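You operate a simulated robot arm through the tools that you are given. There is no shell and no other tool. Be economical: measure what you need, move in short steps, check, and stop when the job is done.

The job below is to be done with a simulated robot arm. You get a single attempt, and the scene is never put back.

JOB
Make the tap ready for a repair: red and blue valves shut, then leave the tap open.
Fine: put the plug in the plug hole, so that no small part is lost; no water may run.

Only the result counts: the job must be done as asked and must still hold three seconds after the hand-in. Knocking over, shifting, dropping, spilling or breaking anything else fails it.

ROBOT AND FRAMES
A 7-joint arm with a two-finger parallel gripper, fixed in place. Base frame: the origin is at the foot of the arm, x ahead of it, y to its left, z up. Readings come in mm, degrees, newtons and seconds.
Its first joint turns from -132.0 to 132.0 degrees. Payload 3.91 kg.
Tool frame: the origin (TCP) lies between the finger pads and is the grasp point; the fingertips stand 30 mm ahead of it; z points along the fingers, y is the line along which they close. Largest opening 110 mm; finger width 20, thickness 10; the body of the gripper, 48 by 112 mm, starts 55 mm behind the TCP.
Orientation is that of the tool frame in the base frame, as a unit quaternion [w, x, y, z]. With the fingers straight down and closing along the base's y, the tool's x points along the base's -x, its y along +y and its z along -z.

CONTROLS
- The arm moves only by the tool nudge_tool. Its argument "commands" is one flat list of numbers, 7 for each row, row after row: the shift along the base's x, y, z in mm, then the turn, a rotation vector about the base's x, y, z in degrees, then the gripper command, from -1 (shut) to 1 (fully open), values between in proportion. In form: [tx, ty, tz, rx, ry, rz, grip, tx, ty, tz, rx, ry, rz, grip, ...]. A call has 1 to 20 rows; each row shifts and turns the commanded pose from where the row before left it. Each row takes 0.2 s and may step no farther than 50 mm and 8.6 degrees from the row before; otherwise, or with a gripper value out of range, the whole call is refused. Where a pose cannot be reached the arm comes as near as it can. A force on the tool above 40 N (or 10 N above the force at the start of the call, whichever is more), or a blocked arm, ends the call early, and 0.2 s more pass. The fingers move at their own pace (about 108 mm/s each) and stop on an object; they squeeze with about 26 N. The grip force told is the motor's: it shows also when the fingers shut on nothing. Time passes only in rows, and 0.2 s behind the last, so rows that do not move let the fingers close. The reply holds the time, the measured pose of the TCP, the force on the tool along the base axes, the opening and the grip force, in the units named above and with some noise, with the torque about the TCP (base axes, N m) and any sound that the robot's microphone picked up.
- Cameras (640 x 400 px; columns grow to the right, rows downward): "scene" is fixed at [48.4, 496.4, 1479.4]; the picture's right is [1.00, -0.06, 0.00], its down [-0.06, -0.95, -0.31] and it looks along [0.02, 0.31, -0.95] (base axes); focal length 214 px, centre (320, 200). "wrist" rides on the gripper at [72, 17, -103] in the tool frame; the picture's right is [-0.23, 0.97, 0.00], its down [-0.76, -0.18, -0.62] and it looks along [-0.61, -0.14, 0.78] (tool axes); focal length 222 px, centre (320, 200).
- get_image(camera): a new picture of that camera. It takes no simulated time.
- pixel_to_xyz(camera, pixels): for up to 12 pixels [column, row] of the newest picture of that camera ("zoom" is the newest enlarged one), the place [x, y, z] in the base frame of the surface seen there, good to about 2 mm. It takes no simulated time.
- inspect(camera, box): a new picture of the part [left, top, right, bottom] of that camera's present view, enlarged. It takes no simulated time.
- sign_off(): hands the job in; it is judged then, once.

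Work in short steps. Measure before you move; look again where a grasp or a placing could have gone wrong, and mend it. You have 80 turns and 38 pictures in all, those below and enlarged ones among them. Open the gripper and draw the arm clear of the work before you hand the job in, unless the task says otherwise; then end with one line.

The tools are called after "Emit:" as a command line: name --argument value ..., lists and objects as JSON in quotes. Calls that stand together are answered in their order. nudge_tool: Moves the arm, as the interface text tells. Its arguments: {"type":"object","properties":{"commands":{"type":"array","items":{"type":"number"}}},"required":["commands"]} The other tools are called the same way: get_image (camera) takes a picture; pixel_to_xyz (camera, pixels) gives the place of the surface under pixels of a picture; inspect (camera, box) takes an enlarged picture of a part of a camera's view; sign_off () hands the job in.

At the start:

```text
t: 0.0
tcp_pos: [318.5, 555.7, 1191.8]
tool_rot: [0.0, 0.0, 1.0, 0.001]
contact_force: [0.6, 0.0, 0.2]
torque: [-0.01, -0.01, 0.0]
grip_width: 109.8
grasp_force: 0.1
```

scene: 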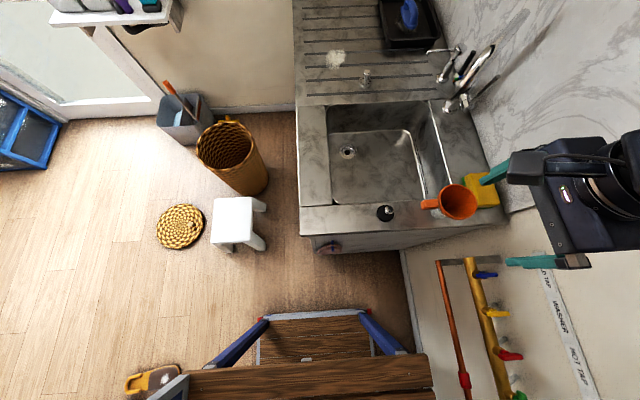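
wrist: 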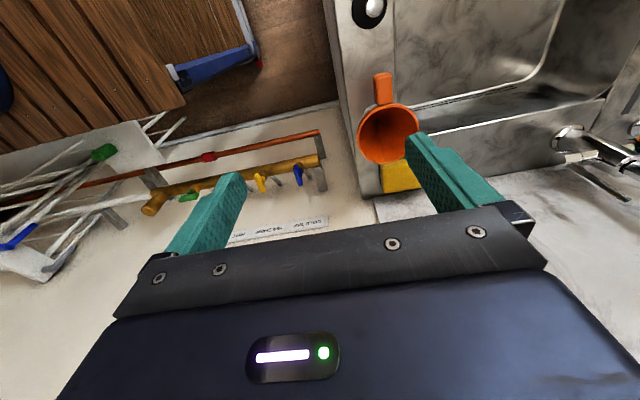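

The sink sits around pixel (380,150), with a valve manifold at about (490,330) and the plug possibly at (385,213). I'll enlarge these areas.

Emit:
inspect --camera "scene" --box '[400, 230, 620, 400]'

Emit:
inspect --camera "scene" --box '[290, 0, 530, 150]'

Emit:
inspect --camera "scene" --box '[290, 100, 530, 250]'

Emit:
inspect --camera "wrist" --box '[80, 80, 340, 250]'

```text
2.35 times, centred on (510, 315) of scene
```

zoom: 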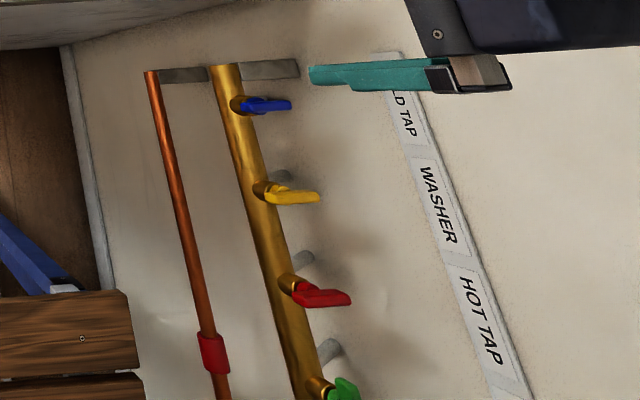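

```text
2.67 times, centred on (410, 75) of scene
```

zoom: 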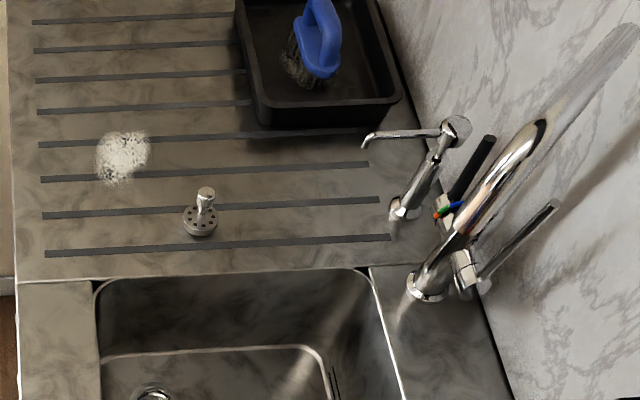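

```text
2.67 times, centred on (410, 175) of scene
```

zoom: 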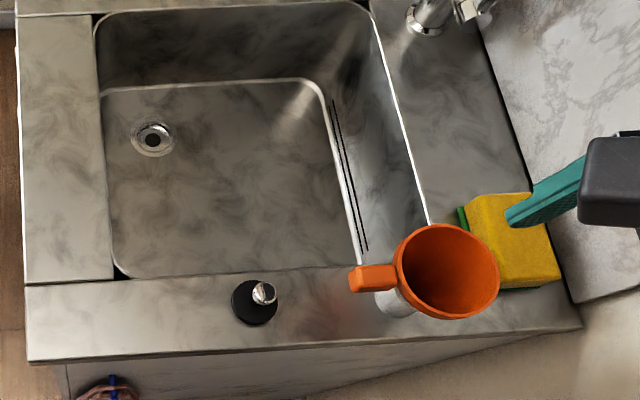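

```text
2.35 times, centred on (210, 165) of wrist
```

zoom: 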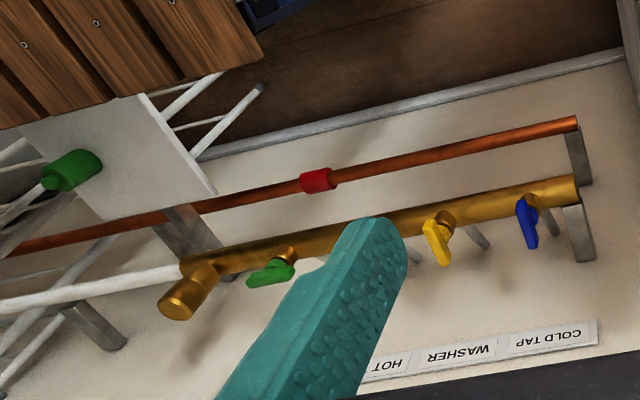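

The manifold carries blue, yellow, red and green levers, and labels sit above it. I'll measure these points in the scene view.

Emit:
get_image --camera "scene"

Emit:
pixel_to_xyz --camera "scene" --pixels '[[482, 274], [496, 275], [492, 311], [506, 313], [503, 352], [520, 356], [481, 300], [495, 345], [530, 330], [560, 300], [478, 262], [463, 380]]'

Emit:
pixel_to_xyz --camera "scene" --pixels '[[389, 209], [381, 214], [347, 152], [360, 180], [345, 213], [366, 74], [365, 85], [465, 103], [497, 79], [449, 107], [473, 57], [488, 50]]'

Emit:
inspect --camera "scene" --box '[420, 30, 520, 120]'

Emit:
inspect --camera "scene" --box '[300, 195, 420, 265]'

```text
31 pictures are left
```

scene: 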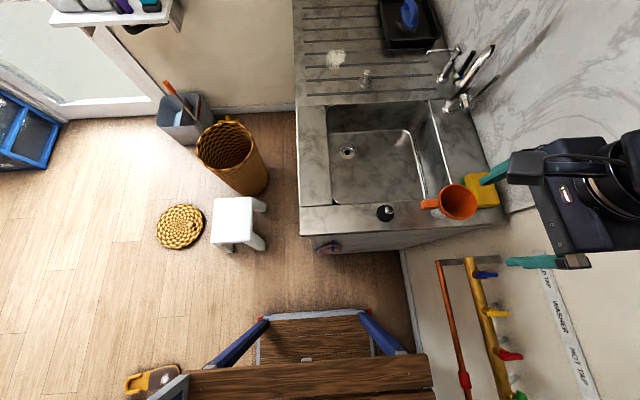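

```text
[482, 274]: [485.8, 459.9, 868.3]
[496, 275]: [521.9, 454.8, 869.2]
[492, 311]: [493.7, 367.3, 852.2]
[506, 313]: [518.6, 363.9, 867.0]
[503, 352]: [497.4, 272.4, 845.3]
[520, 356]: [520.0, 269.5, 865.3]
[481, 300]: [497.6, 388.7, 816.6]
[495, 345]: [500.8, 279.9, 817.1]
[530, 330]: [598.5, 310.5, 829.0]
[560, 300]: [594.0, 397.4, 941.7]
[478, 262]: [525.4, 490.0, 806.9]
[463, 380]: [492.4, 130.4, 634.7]
```

```text
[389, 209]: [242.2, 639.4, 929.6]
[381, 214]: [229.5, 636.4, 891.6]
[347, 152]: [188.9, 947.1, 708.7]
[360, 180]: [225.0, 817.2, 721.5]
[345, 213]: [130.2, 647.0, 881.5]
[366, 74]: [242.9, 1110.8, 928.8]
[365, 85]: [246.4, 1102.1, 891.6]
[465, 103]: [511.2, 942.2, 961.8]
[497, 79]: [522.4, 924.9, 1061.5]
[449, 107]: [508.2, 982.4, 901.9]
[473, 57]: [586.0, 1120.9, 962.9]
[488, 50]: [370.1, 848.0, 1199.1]
```

```text
4.44 times, centred on (470, 75) of scene
```

zoom: 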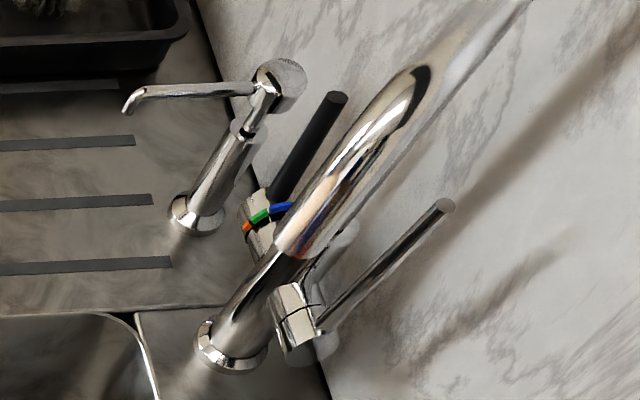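

```text
5.33 times, centred on (360, 230) of scene
```

zoom: 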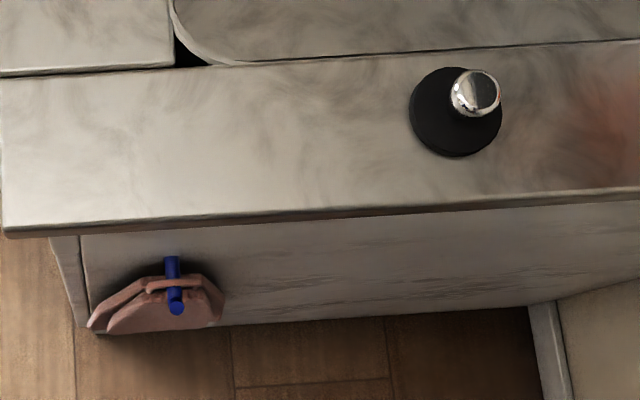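

The manifold pipe runs along y at x≈495, z≈817, and the levers sit on top at z≈868 pointing +x towards the wall (x≈598). Next I'll move the gripper so the wrist camera looks down on the manifold.

Emit:
nudge_tool --commands '[10, -40, 0, 0, 0, 0, 1, 10, -40, 0, 0, 0, 0, 1, 10, -40, -20, 0, 0, 0, 1, 0, -40, -40, 0, 0, 0, 1, 0, 0, -40, 0, 0, 0, 1, 0, 0, -30, 0, 0, 0, 1, 0, 0, 0, 0, 0, 0, 1]'

Emit:
get_image --camera "wrist"

Emit:
pixel_to_xyz --camera "scene" --pixels '[[310, 380], [370, 340], [456, 188], [427, 203], [470, 215], [300, 330], [420, 375], [250, 385]]'

```text
refused: row 4 steps farther than a row can; nothing moved
```

```text
28 pictures are left
```

wrist: 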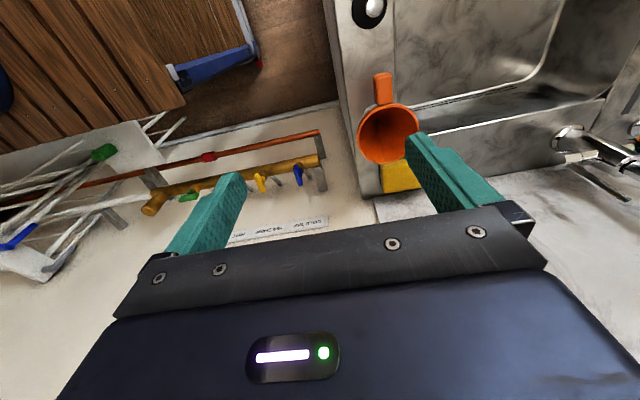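

```text
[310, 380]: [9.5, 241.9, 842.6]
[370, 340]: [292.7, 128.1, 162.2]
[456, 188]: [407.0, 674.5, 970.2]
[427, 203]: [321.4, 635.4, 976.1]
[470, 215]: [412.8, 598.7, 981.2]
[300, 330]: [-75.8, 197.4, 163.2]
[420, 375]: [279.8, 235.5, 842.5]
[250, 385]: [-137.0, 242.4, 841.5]
```

Row 4 was over 50 mm, so the call was refused. I'll send the same move in smaller steps.

Emit:
nudge_tool --commands '[10, -40, 0, 0, 0, 0, 1, 10, -40, 0, 0, 0, 0, 1, 10, -40, -20, 0, 0, 0, 1, 0, -35, -30, 0, 0, 0, 1, 0, 0, -40, 0, 0, 0, 1, 0, 0, -40, 0, 0, 0, 1, 0, 0, 0, 0, 0, 0, 1]'

Emit:
get_image --camera "wrist"

```text
t: 1.6
tcp_pos: [351.6, 401.7, 1062.5]
tool_rot: [0.0, 0.0, 1.0, -0.001]
contact_force: [-1.0, 0.4, -0.2]
torque: [0.02, 0.02, 0.02]
grip_width: 109.9
grasp_force: 0.0
```

```text
27 pictures are left
```

wrist: 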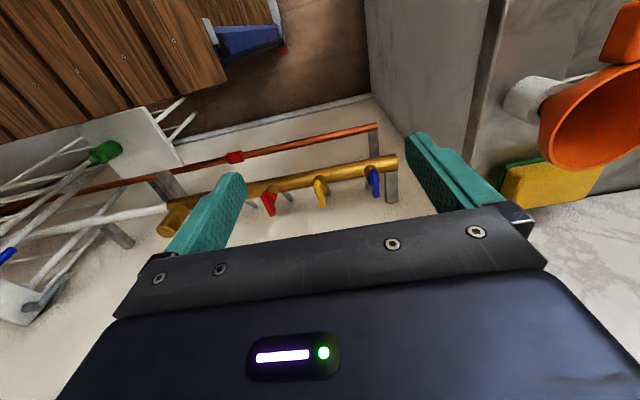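

The red, yellow and blue levers show at (268,203), (321,190) and (375,182). I'll enlarge that area to see the lever axes.

Emit:
inspect --camera "wrist" --box '[240, 140, 400, 220]'

Emit:
pixel_to_xyz --camera "zoom" --pixels '[[110, 205], [116, 250], [536, 125], [545, 175], [315, 160], [328, 210], [180, 220], [365, 195], [580, 165], [610, 200]]'

```text
4.00 times, centred on (320, 180) of wrist
```

zoom: 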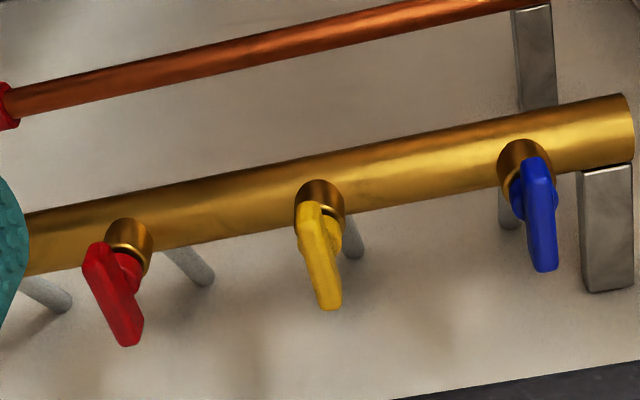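

```text
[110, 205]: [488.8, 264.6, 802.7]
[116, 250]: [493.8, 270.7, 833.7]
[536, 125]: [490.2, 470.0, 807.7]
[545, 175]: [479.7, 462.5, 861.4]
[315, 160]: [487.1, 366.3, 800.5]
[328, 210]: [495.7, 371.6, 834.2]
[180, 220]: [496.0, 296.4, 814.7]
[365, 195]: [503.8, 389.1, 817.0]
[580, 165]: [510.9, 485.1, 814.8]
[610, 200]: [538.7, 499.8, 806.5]
```

The levers rise slightly as they point +x. I'll measure more points along each lever to find its axis and tip.

Emit:
pixel_to_xyz --camera "zoom" --pixels '[[95, 250], [105, 275], [118, 305], [130, 335], [128, 268], [535, 165], [540, 210], [546, 262], [516, 200], [130, 230], [522, 150], [139, 325]]'

Emit:
inspect --camera "scene" --box '[460, 250, 570, 400]'

```text
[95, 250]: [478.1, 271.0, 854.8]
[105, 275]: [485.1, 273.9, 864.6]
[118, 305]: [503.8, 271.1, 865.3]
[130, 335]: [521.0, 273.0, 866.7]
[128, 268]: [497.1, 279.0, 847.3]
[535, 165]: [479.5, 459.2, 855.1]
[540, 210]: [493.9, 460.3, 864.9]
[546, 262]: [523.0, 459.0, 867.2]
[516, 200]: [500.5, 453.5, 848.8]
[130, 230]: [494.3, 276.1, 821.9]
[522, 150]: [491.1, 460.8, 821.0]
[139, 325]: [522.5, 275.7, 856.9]
```

```text
2.67 times, centred on (515, 325) of scene
```

zoom: 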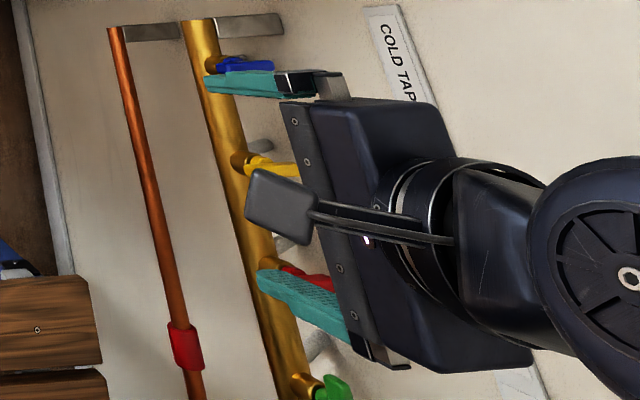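

The levers pivot about vertical axes near (496,460) and (496,274), at z≈856–867, and both are parallel to the branch pipes, which means open. I'll shut the gripper and look at the green lever to learn which way a closed lever points.

Emit:
nudge_tool --commands '[10, -40, 0, 0, 0, 0, -1, 10, -40, 0, 0, 0, 0, -1, 10, -30, 0, 0, 0, 0, -1, 0, 0, 0, 0, 0, 0, -1]'

Emit:
get_image --camera "wrist"

```text
t: 2.6
tcp_pos: [380.3, 289.9, 1061.5]
tool_rot: [0.0, 0.0, 1.0, -0.001]
contact_force: [-1.0, -0.5, 0.4]
torque: [-0.01, -0.01, -0.02]
grip_width: 0.2
grasp_force: 25.7
```

```text
24 pictures are left
```

wrist: 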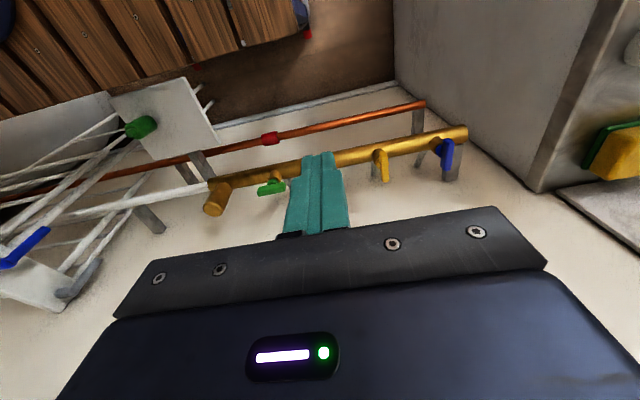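

Green is at (270,187) and lies along the pipe. I'll measure which end is its pivot.

Emit:
pixel_to_xyz --camera "wrist" --pixels '[[282, 184], [272, 187], [261, 190], [274, 177], [384, 170], [447, 150], [212, 205], [135, 200]]'

```text
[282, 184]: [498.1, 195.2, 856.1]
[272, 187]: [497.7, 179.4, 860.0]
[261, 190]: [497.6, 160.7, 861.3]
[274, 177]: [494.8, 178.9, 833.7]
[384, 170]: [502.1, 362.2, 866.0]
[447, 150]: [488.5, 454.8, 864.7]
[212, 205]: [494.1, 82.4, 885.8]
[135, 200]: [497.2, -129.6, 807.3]
```

Green's pivot is at y≈179 and its tip at y≈150, so shut means pointing -y. I'll bring the closed fingers down on the +y side of the red lever.

Emit:
nudge_tool --commands '[45, 2, 0, 0, 0, 0, -1, 45, 2, 0, 0, 0, 0, -1, 46, 2, -30, 0, 0, 0, -1, 0, 0, -45, 0, 0, 0, -1, 0, 0, -45, 0, 0, 0, -1, 0, 0, -40, 0, 0, 0, -1, 0, 0, -22, 0, 0, 0, -1, 0, 0, 0, 0, 0, 0, -1]'

```text
refused: row 3 steps farther than a row can; nothing moved
```

Row 3 was slightly too long, so I'll split it.

Emit:
nudge_tool --commands '[45, 2, 0, 0, 0, 0, -1, 45, 2, 0, 0, 0, 0, -1, 47, 2, 0, 0, 0, 0, -1, 0, 0, -45, 0, 0, 0, -1, 0, 0, -45, 0, 0, 0, -1, 0, 0, -45, 0, 0, 0, -1, 0, 0, -30, 0, 0, 0, -1, 0, 0, -17, 0, 0, 0, -1, 0, 0, 0, 0, 0, 0, -1]'

Emit:
get_image --camera "wrist"

```text
t: 3.5
tcp_pos: [507.2, 301.8, 1047.9]
tool_rot: [-0.002, -0.006, 1.0, 0.0]
contact_force: [-11.3, 1.7, -5.2]
torque: [-0.11, -0.9, 0.03]
grip_width: 0.0
grasp_force: 25.7
stopped in row 4: the force on the tool passed its limit at 170 N (the readings are from after the stop); the commanded pose is now the measured one
```

```text
23 pictures are left
```

wrist: 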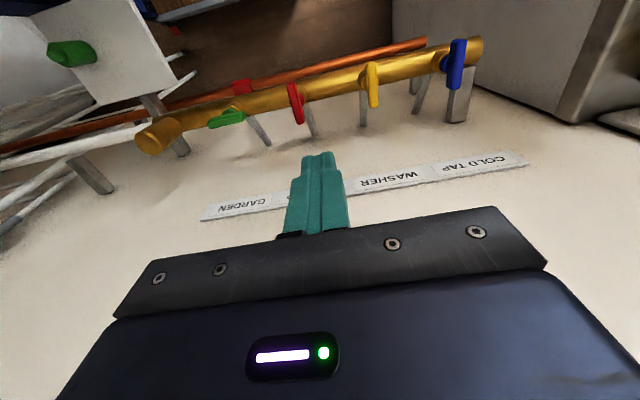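

The arm stopped at 170 N, with the contact pushing back along -x, so something hit on the wall side. I'll look at the scene view before going on.

Emit:
get_image --camera "scene"

Emit:
pixel_to_xyz --camera "scene" --pixels '[[555, 245], [580, 220], [620, 250], [600, 390], [520, 300], [560, 300], [600, 300], [545, 360], [625, 360]]'

```text
22 pictures are left
```

scene: 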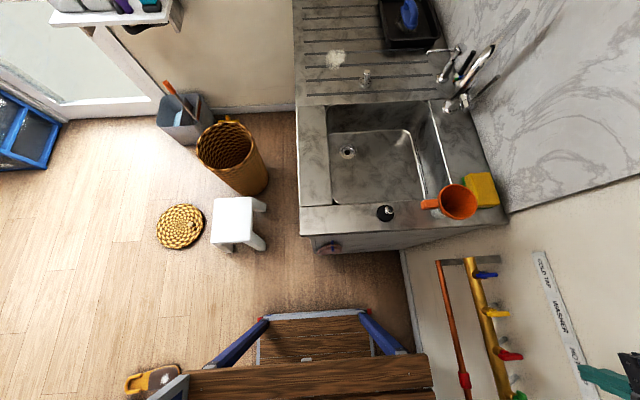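

```text
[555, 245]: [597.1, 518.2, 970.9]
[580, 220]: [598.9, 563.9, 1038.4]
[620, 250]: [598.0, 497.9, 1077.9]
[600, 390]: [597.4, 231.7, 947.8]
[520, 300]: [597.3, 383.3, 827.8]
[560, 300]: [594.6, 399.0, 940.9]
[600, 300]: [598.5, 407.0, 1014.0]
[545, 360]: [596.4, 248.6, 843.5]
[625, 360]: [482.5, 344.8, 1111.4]
```

The scene view shows nothing disturbed, and the wall is flat at x≈598, so the wrist's bulk touched it. I'll back off and tilt the tool 32° so the fingers lean towards the wall and the arm stays clear of it.

Emit:
nudge_tool --commands '[-25, 0, 0, 0, 0, 0, -1, -22, 0, 0, 0, -8, 0, -1, 0, 0, 0, 0, -8, 0, -1, 0, 0, 0, 0, -8, 0, -1, 0, 0, 0, 0, -8, 0, -1, 0, 0, 0, 0, 0, 0, -1]'

```text
t: 4.9
tcp_pos: [462.7, 300.2, 1048.2]
tool_rot: [0.276, -0.004, 0.961, -0.001]
contact_force: [0.0, 0.3, 1.0]
torque: [0.0, 0.0, -0.01]
grip_width: 0.0
grasp_force: 25.8
```

The tool is tilted and free of contact. I'll descend to just beside the red lever on its +y side, with the TCP at (502,295,882).

Emit:
nudge_tool --commands '[20, -3, -30, 0, 0, 0, -1, 19, -3, -30, 0, 0, 0, -1, 0, 0, -45, 0, 0, 0, -1, 0, 0, -35, 0, 0, 0, -1, 0, 0, -26, 0, 0, 0, -1, 0, 0, 0, 0, 0, 0, -1]'

Emit:
get_image --camera "wrist"

```text
t: 6.3
tcp_pos: [504.2, 294.7, 884.0]
tool_rot: [0.275, -0.003, 0.961, -0.002]
contact_force: [-0.3, 0.0, 0.1]
torque: [0.02, 0.0, 0.0]
grip_width: 0.0
grasp_force: 26.0
```

```text
21 pictures are left
```

wrist: 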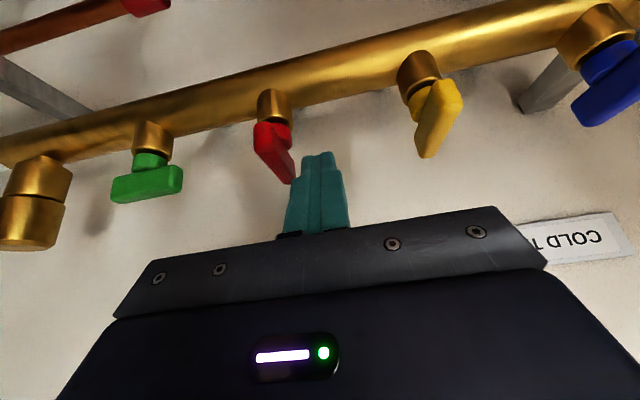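

The fingertip sits beside the red lever tip, at (310,165). I'll push it round its pivot towards -y in an arc.

Emit:
nudge_tool --commands '[7, -7, 0, 0, 0, 0, -1, 3, -7, 0, 0, 0, 0, -1, 2, -6, 0, 0, 0, 0, -1, -1, -8, 0, 0, 0, 0, -1, -2, -7, 0, 0, 0, 0, -1, -6, -6, 0, 0, 0, 0, -1, -6, -6, 0, 0, 0, 0, -1, 0, 0, 0, 0, 0, 0, -1]'

Emit:
get_image --camera "wrist"

```text
t: 7.8
tcp_pos: [509.8, 253.7, 886.7]
tool_rot: [0.28, 0.0, 0.96, 0.001]
contact_force: [4.1, -0.5, 0.9]
torque: [-0.03, -0.11, -0.02]
grip_width: 0.0
grasp_force: 25.9
stopped in row 7: the force on the tool passed its limit at 84 N (the readings are from after the stop); the commanded pose is now the measured one
```

```text
20 pictures are left
```

wrist: 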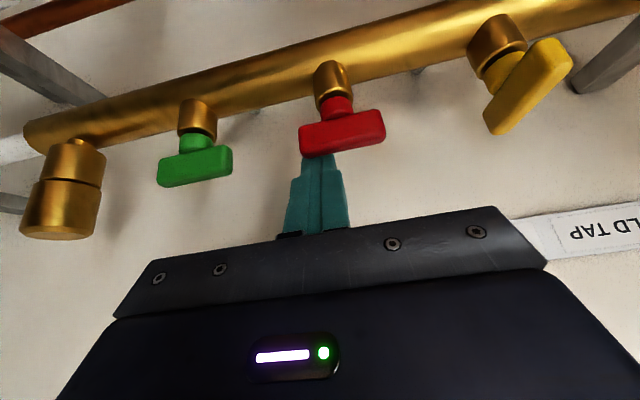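

Red now lies along the pipe like green, and the force spike suggests the stop. I'll measure its angle.

Emit:
pixel_to_xyz --camera "wrist" --pixels '[[308, 142], [340, 135], [378, 128], [165, 178], [195, 170], [226, 163]]'

```text
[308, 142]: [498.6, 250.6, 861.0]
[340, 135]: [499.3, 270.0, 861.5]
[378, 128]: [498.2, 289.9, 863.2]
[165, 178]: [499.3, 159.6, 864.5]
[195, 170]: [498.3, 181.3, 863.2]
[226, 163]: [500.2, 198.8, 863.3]
```

Red is at x≈498.5 along its whole length, so it is fully shut. I'll lift off, cross above the levers and come down on the +y side of blue.

Emit:
nudge_tool --commands '[6, 0, 10, 0, 0, 0, -1, 0, 0, 45, 0, 0, 0, -1, 0, 0, 35, 0, 0, 0, -1, -4, 46, 0, 0, 0, 0, -1, -4, 46, 0, 0, 0, 0, -1, -4, 46, 0, 0, 0, 0, -1, 0, 46, 0, 0, 0, 0, -1, 0, 46, 0, 0, 0, 0, -1, 0, 0, 0, 0, 0, 0, -1, 0, 0, -45, 0, 0, 0, -1, 0, 0, -35, 0, 0, 0, -1, 0, 0, -12, 0, 0, 0, -1, 0, 0, 0, 0, 0, 0, -1]'

Emit:
get_image --camera "wrist"

```text
t: 10.6
tcp_pos: [502.5, 482.8, 886.1]
tool_rot: [0.279, -0.001, 0.96, 0.002]
contact_force: [0.6, 0.0, -0.7]
torque: [-0.01, -0.03, -0.03]
grip_width: 0.0
grasp_force: 26.0
```

```text
19 pictures are left
```

wrist: 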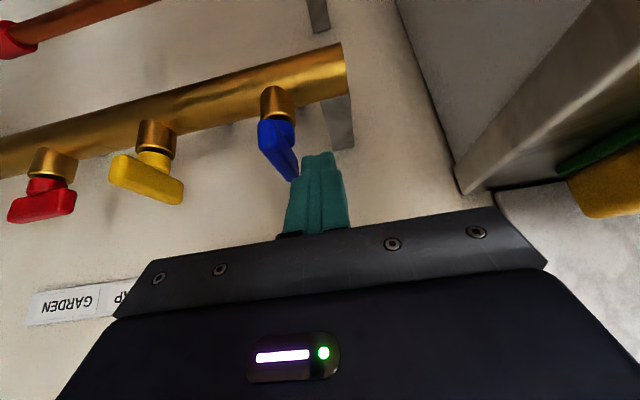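

Yellow now looks tilted at (147,180), which may be perspective. I'll measure it.

Emit:
pixel_to_xyz --camera "wrist" --pixels '[[118, 165], [145, 178], [175, 190], [15, 210], [70, 197], [265, 130], [290, 168]]'

```text
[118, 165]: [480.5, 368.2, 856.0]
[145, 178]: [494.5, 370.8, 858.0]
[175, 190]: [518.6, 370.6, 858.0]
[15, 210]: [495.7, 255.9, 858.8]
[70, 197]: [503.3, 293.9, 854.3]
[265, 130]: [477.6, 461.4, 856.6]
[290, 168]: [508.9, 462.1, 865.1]
```

Yellow is still along +x, so that was only perspective. Now I'll push blue along the same arc.

Emit:
nudge_tool --commands '[8, -7, -2, 0, 0, 0, -1, 3, -7, 0, 0, 0, 0, -1, 2, -6, 0, 0, 0, 0, -1, -1, -8, 0, 0, 0, 0, -1, -2, -7, 0, 0, 0, 0, -1, -4, -6, 0, 0, 0, 0, -1, -3, -3, 0, 0, 0, 0, -1, -3, 0, 0, 0, 0, 0, -1, -3, 0, 0, 0, 0, 0, -1]'

Emit:
get_image --camera "wrist"

```text
t: 12.2
tcp_pos: [510.9, 439.5, 884.9]
tool_rot: [0.284, 0.001, 0.959, 0.001]
contact_force: [2.7, 0.3, 0.6]
torque: [-0.04, -0.03, -0.02]
grip_width: 0.0
grasp_force: 26.0
stopped in row 7: the force on the tool passed its limit at 54 N (the readings are from after the stop); the commanded pose is now the measured one
```

```text
18 pictures are left
```

wrist: 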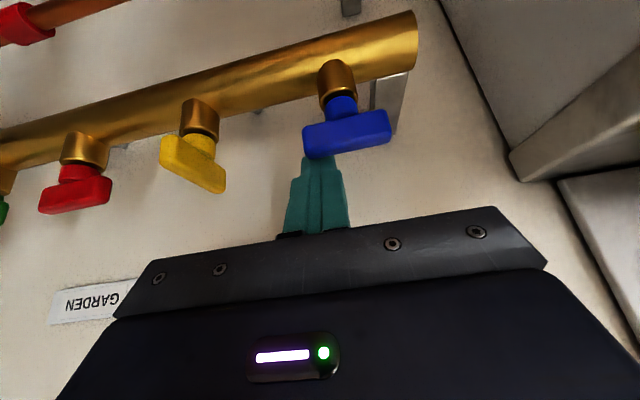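

Emit:
pixel_to_xyz --camera "wrist" --pixels '[[312, 140], [345, 132], [383, 122]]'

Emit:
nudge_tool --commands '[6, 0, 10, 0, 0, 0, -1, 0, 0, 45, 0, 0, 0, -1, -15, 0, 45, 0, 0, 0, -1, -20, 0, 45, 0, 0, 0, -1, -20, 10, 40, 0, 0, 0, -1, -20, 20, 40, 0, 0, 0, -1, -15, 30, 35, 0, 0, 0, -1, -10, 40, 20, 0, 0, 0, -1, -10, 40, 20, 0, 0, 0, -1, 0, 45, 0, 0, 0, 0, -1, 0, 0, 0, 0, 0, 0, -1]'

Emit:
get_image --camera "wrist"

```text
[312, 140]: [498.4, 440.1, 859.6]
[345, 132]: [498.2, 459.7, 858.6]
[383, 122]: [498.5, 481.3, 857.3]
```

```text
t: 14.6
tcp_pos: [404.8, 623.0, 1186.0]
tool_rot: [0.283, 0.002, 0.959, 0.001]
contact_force: [0.1, -0.2, 0.2]
torque: [0.02, 0.01, -0.04]
grip_width: 0.0
grasp_force: 26.1
```

```text
17 pictures are left
```

wrist: 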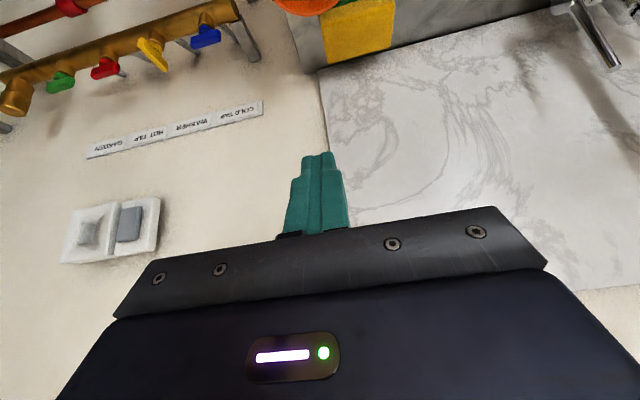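

Both valves are shut, at x≈498.4 throughout. I'll take off the tilt, move back to x≈340 at height, and study the tap in the scene view.

Emit:
nudge_tool --commands '[-15, 0, 0, 0, 8, 0, -1, -15, 0, 0, 0, 8, 0, -1, -15, 0, 0, 0, 8, 0, -1, -15, 0, 0, 0, 8, 0, -1, 0, 0, 0, 0, 0, 0, -1]'

Emit:
get_image --camera "wrist"

Emit:
inspect --camera "scene" --box '[420, 20, 540, 130]'

```text
t: 15.8
tcp_pos: [346.0, 624.1, 1184.4]
tool_rot: [0.007, 0.002, 1.0, 0.0]
contact_force: [-0.4, 0.4, 0.7]
torque: [-0.02, -0.01, -0.04]
grip_width: 0.2
grasp_force: 25.6
```

```text
16 pictures are left
```

wrist: 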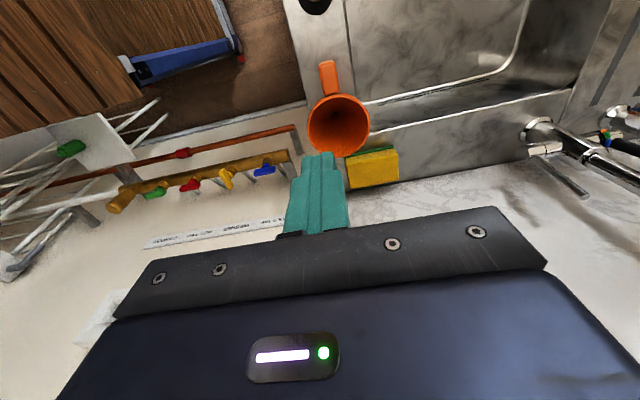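

```text
3.64 times, centred on (480, 75) of scene
```

zoom: 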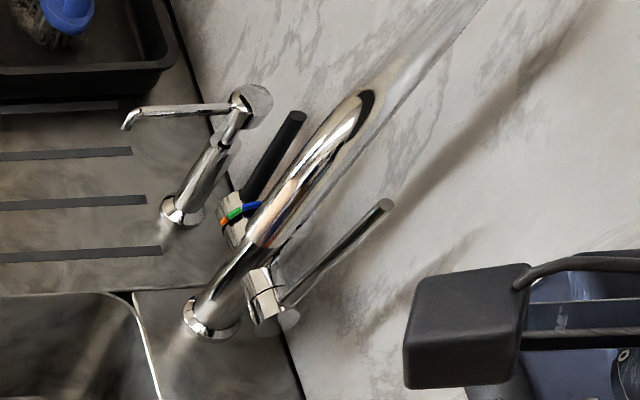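

Emit:
pixel_to_xyz --camera "zoom" --pixels '[[385, 205], [335, 255], [290, 300], [258, 280], [268, 315], [298, 120], [265, 170], [230, 210], [240, 212], [290, 205], [350, 100], [270, 310]]'

Emit:
pixel_to_xyz --camera "zoom" --pixels '[[270, 225], [320, 160], [365, 105], [380, 85], [420, 50], [470, 5], [340, 125], [210, 310], [180, 205], [250, 100], [130, 115]]'

Emit:
inspect --camera "wrist" --box '[500, 80, 640, 220]'

```text
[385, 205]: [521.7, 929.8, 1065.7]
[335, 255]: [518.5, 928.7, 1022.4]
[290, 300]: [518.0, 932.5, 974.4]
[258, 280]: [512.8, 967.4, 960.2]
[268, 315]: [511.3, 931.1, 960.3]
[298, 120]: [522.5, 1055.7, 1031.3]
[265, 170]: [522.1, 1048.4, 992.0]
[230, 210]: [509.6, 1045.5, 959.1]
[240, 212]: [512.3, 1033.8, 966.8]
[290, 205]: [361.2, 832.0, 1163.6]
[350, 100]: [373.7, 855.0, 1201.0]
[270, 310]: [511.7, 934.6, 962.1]
```

```text
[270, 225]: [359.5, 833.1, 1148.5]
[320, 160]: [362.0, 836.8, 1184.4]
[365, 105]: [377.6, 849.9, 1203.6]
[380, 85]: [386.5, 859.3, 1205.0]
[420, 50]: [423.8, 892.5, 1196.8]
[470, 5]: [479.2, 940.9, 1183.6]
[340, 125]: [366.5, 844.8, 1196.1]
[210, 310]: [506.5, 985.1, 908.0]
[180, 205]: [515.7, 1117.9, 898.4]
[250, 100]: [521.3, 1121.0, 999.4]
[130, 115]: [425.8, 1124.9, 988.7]
```

```text
2.86 times, centred on (570, 150) of wrist
```

zoom: 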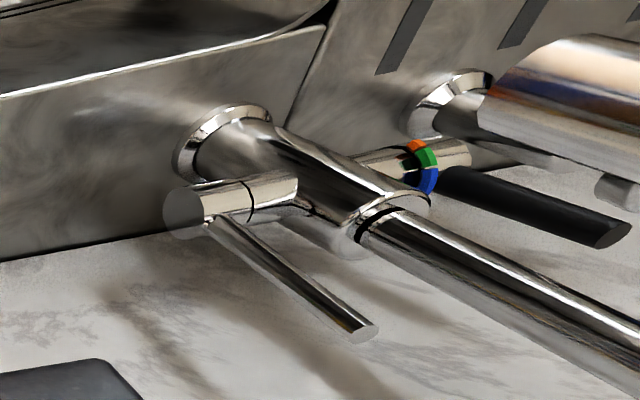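

The chrome lever is upright at (512–522, 930), z 960→1066, on a side cartridge whose axis runs along y. No water ran at the start, so upright is shut, and with the wall behind it, it opens towards -x. The black lever with the coloured ring looks like the temperature control. I'll yaw the tool 75° and pitch it 60° outward at this safe height, with the gripper half open.

Emit:
nudge_tool --commands '[0, 0, 0, 0, 0, 8.3, -0.1, 0, 0, 0, 0, 0, 8.3, -0.1, 0, 0, 0, 0, 0, 8.3, -0.1, 0, 0, 0, 0, 0, 8.3, -0.1, 0, 0, 0, 0, 0, 8.3, -0.1, 0, 0, 0, 0, 0, 8.3, -0.1, 0, 0, 0, 0, 0, 8.3, -0.1, 0, 0, 0, 0, 0, 8.3, -0.1, 0, 0, 0, 0, 0, 8.3, -0.1, 0, 0, 0, 8.2, -2.2, 0, -0.1, 0, 0, 0, 8.2, -2.2, 0, -0.1, 0, 0, 0, 8.2, -2.2, 0, -0.1, 0, 0, 0, 8.2, -2.2, 0, -0.1, 0, 0, 0, 8.2, -2.2, 0, -0.1, 0, 0, 0, 8.2, -2.2, 0, -0.1, 0, 0, 0, 8.2, -2.2, 0, -0.1, 0, 0, 0, 0, 0, 0, -0.1]'

Emit:
get_image --camera "wrist"

```text
t: 19.4
tcp_pos: [345.8, 625.7, 1183.5]
tool_rot: [0.397, -0.524, 0.687, 0.308]
contact_force: [-0.7, 0.2, -0.5]
torque: [-0.01, -0.03, -0.02]
grip_width: 49.6
grasp_force: 0.1
```

```text
13 pictures are left
```

wrist: 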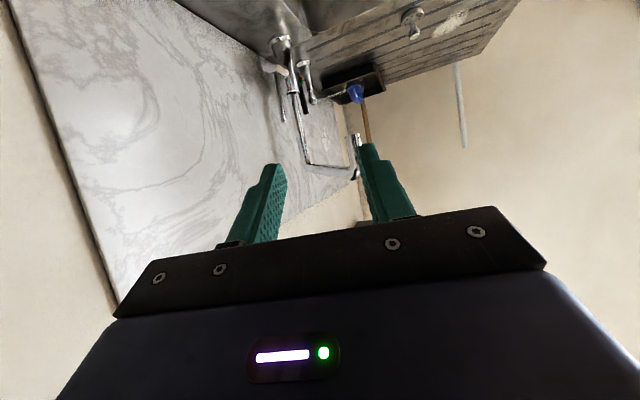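

The orientation is as planned. I'll measure the spout outlet, near (355,172), and the lever in this view before approaching.

Emit:
inspect --camera "wrist" --box '[250, 30, 390, 190]'

```text
2.50 times, centred on (320, 110) of wrist
```

zoom: 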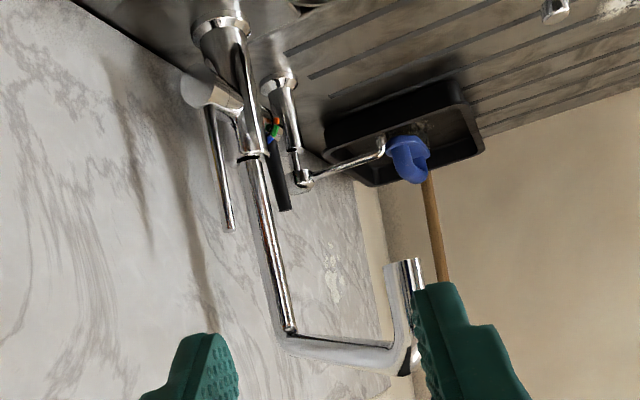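

Emit:
pixel_to_xyz --camera "zoom" --pixels '[[400, 264], [395, 300], [395, 365], [340, 350], [290, 335], [275, 260], [230, 228], [212, 115], [195, 95], [222, 170]]'

```text
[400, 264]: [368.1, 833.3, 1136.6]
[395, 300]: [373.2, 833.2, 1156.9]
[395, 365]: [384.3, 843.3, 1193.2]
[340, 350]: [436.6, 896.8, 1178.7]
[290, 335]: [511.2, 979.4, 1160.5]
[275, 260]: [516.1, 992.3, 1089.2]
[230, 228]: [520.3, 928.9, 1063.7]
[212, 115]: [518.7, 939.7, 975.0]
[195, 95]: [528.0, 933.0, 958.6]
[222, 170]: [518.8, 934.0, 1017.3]
```

The outlet is at (368,833,1136) and the lever shaft at (519,932). I'll approach to 100 mm short of the lever along the tool axis.

Emit:
nudge_tool --commands '[33.5, 18.5, -21, 0, 0, 0, -0.1, 33.5, 18.5, -21, 0, 0, 0, -0.1, 33.5, 18.5, -21, 0, 0, 0, -0.1, 33.5, 18.5, -21, 0, 0, 0, -0.1, 3.75, 35.75, -8.5, 0, 0, 0, -0.1, 3.75, 35.75, -8.5, 0, 0, 0, -0.1, 3.75, 35.75, -8.5, 0, 0, 0, -0.1, 3.75, 35.75, -8.5, 0, 0, 0, -0.1, 0, 0, 0, 0, 0, 0, -0.1]'

Emit:
get_image --camera "wrist"

```text
t: 21.4
tcp_pos: [494.4, 842.9, 1067.2]
tool_rot: [0.397, -0.524, 0.689, 0.307]
contact_force: [0.6, -0.4, 0.0]
torque: [-0.01, 0.01, 0.0]
grip_width: 49.5
grasp_force: 0.0
```

```text
11 pictures are left
```

wrist: 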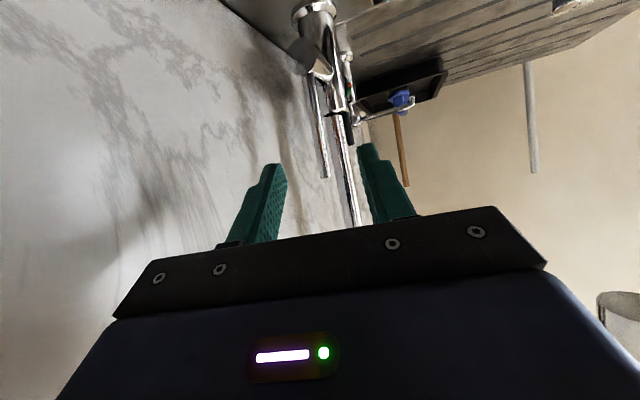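

The lever lies between the fingers. I'll advance 97 mm along the tool axis to straddle it.

Emit:
nudge_tool --commands '[8.5, 30, -17, 0, 0, 0, -0.1, 8.5, 30, -17, 0, 0, 0, -0.1, 5.5, 22, -14, 0, 0, 0, -0.1, 0, 0, 0, 0, 0, 0, -0.1]'

Emit:
inspect --camera "scene" --box '[420, 20, 560, 140]'

```text
t: 22.4
tcp_pos: [518.9, 923.8, 1019.3]
tool_rot: [0.396, -0.524, 0.688, 0.308]
contact_force: [0.0, 0.7, 0.8]
torque: [0.01, 0.02, 0.0]
grip_width: 49.3
grasp_force: 0.0
```

```text
3.33 times, centred on (490, 80) of scene
```

zoom: 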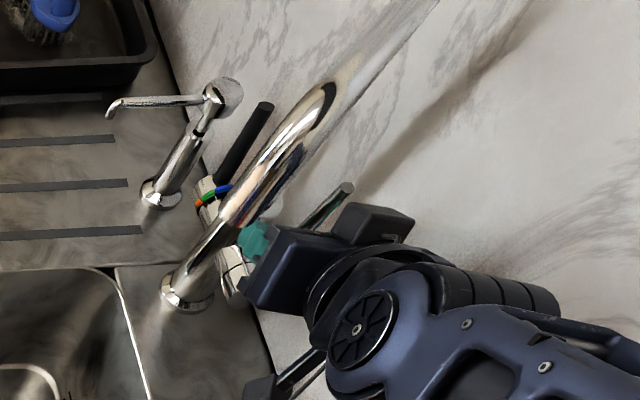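

The fingers straddle the lever with no contact. I'll pull -x in steps along the arc about pivot (512,930,960).

Emit:
nudge_tool --commands '[-10, 0, 0, 0, 0, 0, -0.1, -10, 0, 0, 0, 0, 0, -0.1, -8, 0, -1, 0, 0, 0, -0.1, -8, 0, -1, 0, 0, 0, -0.1, -7, 0, -3, 0, 0, 0, -0.1, -7, 0, -3, 0, 0, 0, -0.1]'

Emit:
get_image --camera "wrist"

```text
t: 23.8
tcp_pos: [468.8, 923.8, 1011.2]
tool_rot: [0.398, -0.523, 0.688, 0.308]
contact_force: [9.9, -3.0, 7.9]
torque: [0.1, -0.51, -0.17]
grip_width: 53.8
grasp_force: 4.6
```

```text
9 pictures are left
```

wrist: 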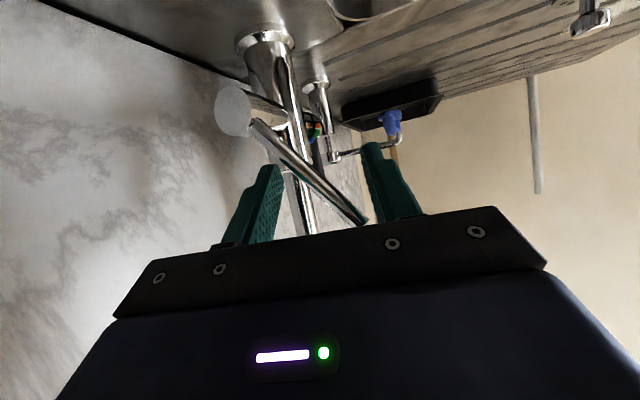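

The lever has swung to about 35–40° and still moves freely. I'll continue along the arc.

Emit:
nudge_tool --commands '[-6, 0, -5, 0, 0, 0, -0.1, -5, 0, -6, 0, 0, 0, -0.1, -5, 0, -6, 0, 0, 0, -0.1, -4, 0, -7, 0, 0, 0, -0.1]'

Emit:
get_image --camera "wrist"

```text
t: 24.3
tcp_pos: [467.5, 921.4, 1005.4]
tool_rot: [0.401, -0.521, 0.689, 0.306]
contact_force: [8.5, -19.5, 9.4]
torque: [-0.34, -0.5, -0.81]
grip_width: 56.4
grasp_force: 7.2
stopped in row 2: the force on the tool passed its limit at 50 N (the readings are from after the stop); the commanded pose is now the measured one
```

```text
8 pictures are left
```

wrist: 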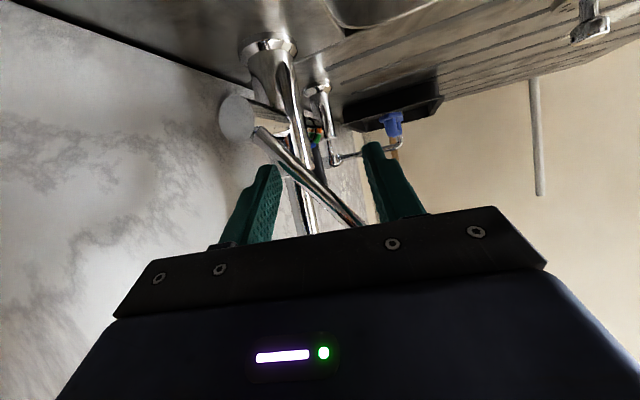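

The lever stopped with a reaction along -y, which could be the end stop or a fingertip on the cartridge at z≈980. I'll measure the lever's angle.

Emit:
pixel_to_xyz --camera "wrist" --pixels '[[262, 138], [290, 163], [320, 190], [350, 218], [232, 118], [270, 178]]'

```text
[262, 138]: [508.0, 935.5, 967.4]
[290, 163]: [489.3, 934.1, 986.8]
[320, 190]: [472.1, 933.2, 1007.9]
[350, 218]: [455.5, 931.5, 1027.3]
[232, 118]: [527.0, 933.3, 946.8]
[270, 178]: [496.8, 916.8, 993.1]
```

The lever is at about 41° from vertical. I'll slide 22 mm further up the lever, clear of the cartridge, and pull again to see whether this is the stop.

Emit:
nudge_tool --commands '[-7, -2, 10, 0, 0, 0, -0.1, -9, 0, 12, 0, 0, 0, -0.1, -4, 0, -2, 0, 0, 0, -0.1, -4, 0, -4, 0, 0, 0, -0.1, -4, 0, -4, 0, 0, 0, -0.1, -4, 0, -4, 0, 0, 0, -0.1, -4, 0, -4, 0, 0, 0, -0.1]'

Emit:
get_image --camera "wrist"

```text
t: 25.4
tcp_pos: [449.5, 918.4, 1025.9]
tool_rot: [0.404, -0.519, 0.689, 0.305]
contact_force: [14.2, -20.2, 6.8]
torque: [-0.43, -0.37, -1.01]
grip_width: 58.9
grasp_force: 9.7
stopped in row 5: the force on the tool passed its limit at 43 N (the readings are from after the stop); the commanded pose is now the measured one
```

```text
7 pictures are left
```

wrist: 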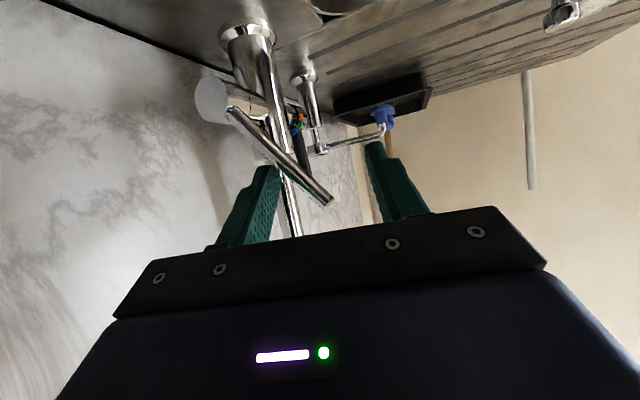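

Emit:
pixel_to_xyz --camera "wrist" --pixels '[[235, 112], [262, 138], [290, 166], [328, 203], [380, 160], [268, 175]]'

```text
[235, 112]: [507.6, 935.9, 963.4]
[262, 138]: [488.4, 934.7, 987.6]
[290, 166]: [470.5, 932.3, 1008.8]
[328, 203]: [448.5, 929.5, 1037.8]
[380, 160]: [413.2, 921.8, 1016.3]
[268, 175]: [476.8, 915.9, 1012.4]
```

The lever holds at about 40° with 43 N further up the shaft, so it is at its stop. I'll relax the pressure, back straight out along the tool axis and check it stays put.

Emit:
nudge_tool --commands '[6, -2, 2, 0, 0, 0, 0, 4, -4, 2, 0, 0, 0, 0, -5, -25, 14, 0, 0, 0, 0, -7, -30, 17, 0, 0, 0, 0, -7, -30, 17, 0, 0, 0, 0, -7, -30, 17, 0, 0, 0, 0, 0, 0, 0, 0, 0, 0, 0]'

Emit:
get_image --camera "wrist"

```text
t: 27.0
tcp_pos: [426.1, 799.2, 1094.2]
tool_rot: [0.403, -0.521, 0.688, 0.307]
contact_force: [-0.4, -0.6, -0.6]
torque: [-0.01, 0.02, 0.0]
grip_width: 55.1
grasp_force: 0.1
```

```text
6 pictures are left
```

wrist: 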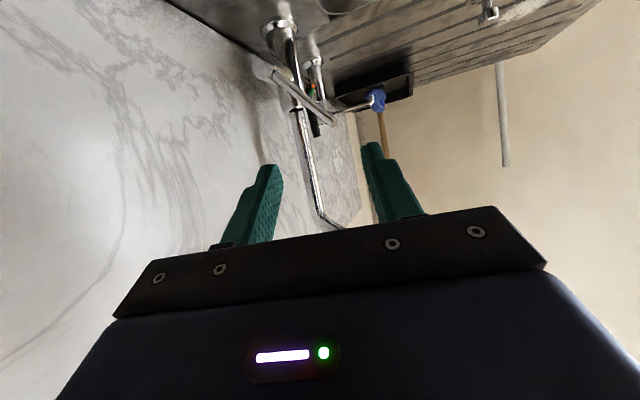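

The lever stays open and no water shows. Next comes the plug, so I'll measure it, the drain and the basin walls from the scene picture.

Emit:
pixel_to_xyz --camera "scene" --pixels '[[335, 152], [330, 165], [326, 152], [370, 104], [370, 115], [370, 132], [348, 147], [341, 152], [355, 153], [348, 158], [348, 152], [322, 152]]'

Emit:
pixel_to_xyz --camera "scene" --pixels '[[389, 211], [390, 213], [388, 209], [386, 220], [385, 222], [379, 216], [392, 218], [385, 209], [422, 203], [424, 206], [350, 197], [377, 214]]'

Emit:
nudge_tool --commands '[-20, -30, 10, 0, 0, 0, 0, -20, -40, 0, -8.2, 2.2, 0, 0, -20, -40, 0, -8.2, 2.2, 0, 0, -20, -30, 0, -8.2, 2.2, 0, 0, -20, -20, 0, -8.2, 2.2, 0, 0, -20, -10, 0, -8.2, 2.2, 0, 0, -20, 0, 0, -8.2, 2.2, 0, 0, -20, 0, 0, -8.2, 2.2, 0, 0, -10, 0, 0, 0, 0, -8.5, 0, 0, 0, 0, 0, 0, -8.5, 0, 0, 0, 0, 0, 0, -8.5, 0, 0, 0, 0, 0, 0, -8.5, 0, 0, 0, 0, 0, 0, -8.5, 0, 0, 0, 0, 0, 0, -8.5, 0, 0, 0, 0, 0, 0, 0, 0]'

```text
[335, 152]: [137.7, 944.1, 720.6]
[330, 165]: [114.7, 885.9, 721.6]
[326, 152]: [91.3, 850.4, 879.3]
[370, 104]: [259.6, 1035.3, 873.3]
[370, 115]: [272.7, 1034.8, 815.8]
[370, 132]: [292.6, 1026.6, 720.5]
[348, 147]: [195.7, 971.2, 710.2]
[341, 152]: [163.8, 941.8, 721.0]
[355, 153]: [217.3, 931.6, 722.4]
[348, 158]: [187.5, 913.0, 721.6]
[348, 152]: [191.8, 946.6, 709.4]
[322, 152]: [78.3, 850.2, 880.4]
```

```text
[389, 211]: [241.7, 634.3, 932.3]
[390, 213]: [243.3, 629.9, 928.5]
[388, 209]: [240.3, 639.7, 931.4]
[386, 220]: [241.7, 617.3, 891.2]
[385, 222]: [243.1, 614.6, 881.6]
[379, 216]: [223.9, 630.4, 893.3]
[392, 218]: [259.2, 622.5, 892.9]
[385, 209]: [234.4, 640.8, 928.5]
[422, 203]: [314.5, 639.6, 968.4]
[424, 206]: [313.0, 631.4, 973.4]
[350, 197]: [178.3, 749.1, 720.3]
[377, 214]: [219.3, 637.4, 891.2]
```

```text
t: 30.2
tcp_pos: [258.3, 628.6, 1102.2]
tool_rot: [0.013, -0.203, 0.979, -0.001]
contact_force: [1.1, -0.9, -0.4]
torque: [0.02, -0.01, -0.01]
grip_width: 55.1
grasp_force: 0.0
```

The tool is vertical again above the plug, whose knob is at about (241,635,932). I'll take a wrist picture to refine the position.

Emit:
get_image --camera "wrist"

```text
5 pictures are left
```

wrist: 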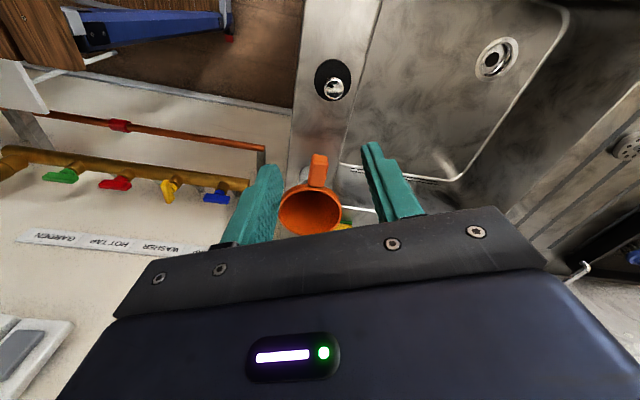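

Emit:
pixel_to_xyz --camera "wrist" --pixels '[[334, 88], [327, 89], [342, 89], [333, 96], [315, 80], [352, 80], [333, 61], [330, 101], [494, 57], [474, 60], [518, 57], [494, 60]]'

Emit:
pixel_to_xyz --camera "wrist" --pixels '[[486, 60], [502, 55], [497, 47], [490, 70], [498, 37], [494, 82], [477, 70], [515, 45], [319, 158], [320, 185]]'

```text
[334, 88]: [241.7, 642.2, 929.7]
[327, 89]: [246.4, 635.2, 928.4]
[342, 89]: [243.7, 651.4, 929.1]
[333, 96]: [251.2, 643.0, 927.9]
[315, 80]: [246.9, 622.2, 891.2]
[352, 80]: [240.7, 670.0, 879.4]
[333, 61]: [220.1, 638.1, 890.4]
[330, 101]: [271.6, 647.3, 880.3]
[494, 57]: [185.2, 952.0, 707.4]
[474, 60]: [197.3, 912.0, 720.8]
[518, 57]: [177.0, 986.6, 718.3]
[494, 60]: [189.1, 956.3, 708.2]
```

```text
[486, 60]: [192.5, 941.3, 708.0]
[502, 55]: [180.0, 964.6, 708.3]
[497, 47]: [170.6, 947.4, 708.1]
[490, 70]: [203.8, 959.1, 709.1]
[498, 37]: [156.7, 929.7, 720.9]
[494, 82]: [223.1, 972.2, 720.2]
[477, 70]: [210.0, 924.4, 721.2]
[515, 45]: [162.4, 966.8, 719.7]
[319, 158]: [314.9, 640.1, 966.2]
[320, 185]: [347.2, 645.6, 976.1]
```

The plug knob is at (242,639,930) with the disc centred about (242,638). The drain centre is at (188,948) with the floor at z 721. I'll level the tool and descend over the knob with the fingers open 55 mm.

Emit:
nudge_tool --commands '[-8, 5, -20, 0, 1.4, 0, 0, -8, 5, -40, 0, 0, 0, 0, 0, 0, -45, 0, 0, 0, 0, 0, 0, -35, 0, 0, 0, 0, 0, 0, -20, 0, 0, 0, 0, 0, 0, -15, 0, 0, 0, 0, 0, 0, 0, 0, 0, 0, 0, 0, 0, 0, 0, 0, 0, -1, 0, 0, 0, 0, 0, 0, -1, 0, 0, 0, 0, 0, 0, -1]'

```text
t: 32.4
tcp_pos: [241.8, 641.0, 928.8]
tool_rot: [0.0, -0.203, 0.979, 0.001]
contact_force: [0.3, -0.1, -1.4]
torque: [0.0, 0.03, 0.0]
grip_width: 22.5
grasp_force: 26.0
```

The grip holds at 22.5 mm on the knob. I'll lift 80 mm and carry the plug above the drain, yawing back so the camera faces it.

Emit:
nudge_tool --commands '[0, 0, 20, 0, 0, 0, -1, 0, 0, 30, 0, 0, 0, -1, 0, 0, 30, 0, 0, 0, -1, -6, 34, 0, 0, 0, 8.5, -1, -6, 34, 0, 0, 0, 8.5, -1, -6, 34, 0, 0, 0, 8.5, -1, -6, 34, 0, 0, 0, 8.5, -1, -6, 34, 0, 0, 0, 8.5, -1, -6, 34, 0, 0, 0, 8.5, -1, -6, 34, 0, 0, 0, 0, -1, -6, 34, 0, 0, 0, 0, -1, -6, 35, 0, 0, 0, 0, -1, 0, 0, -40, 0, 0, 0, -1, 0, 0, -40, 0, 0, 0, -1, 0, 0, -40, 0, 0, 0, -1, 0, 0, 0, 0, 0, 0, -1]'

Emit:
get_image --camera "wrist"

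```text
t: 35.8
tcp_pos: [189.4, 945.2, 890.8]
tool_rot: [0.0, -0.606, 0.796, 0.002]
contact_force: [-0.5, -0.2, -0.8]
torque: [-0.01, -0.03, -0.01]
grip_width: 22.3
grasp_force: 26.2
```

```text
4 pictures are left
```

wrist: 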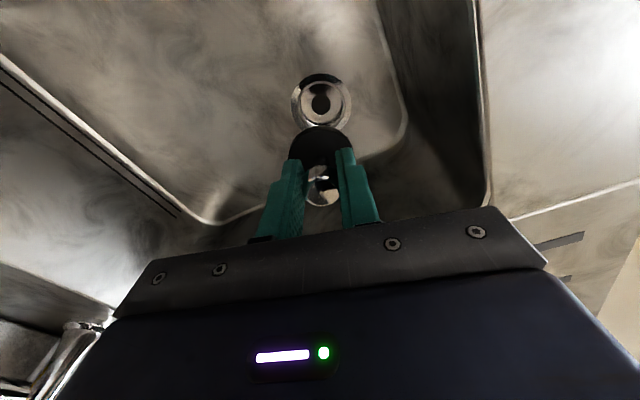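

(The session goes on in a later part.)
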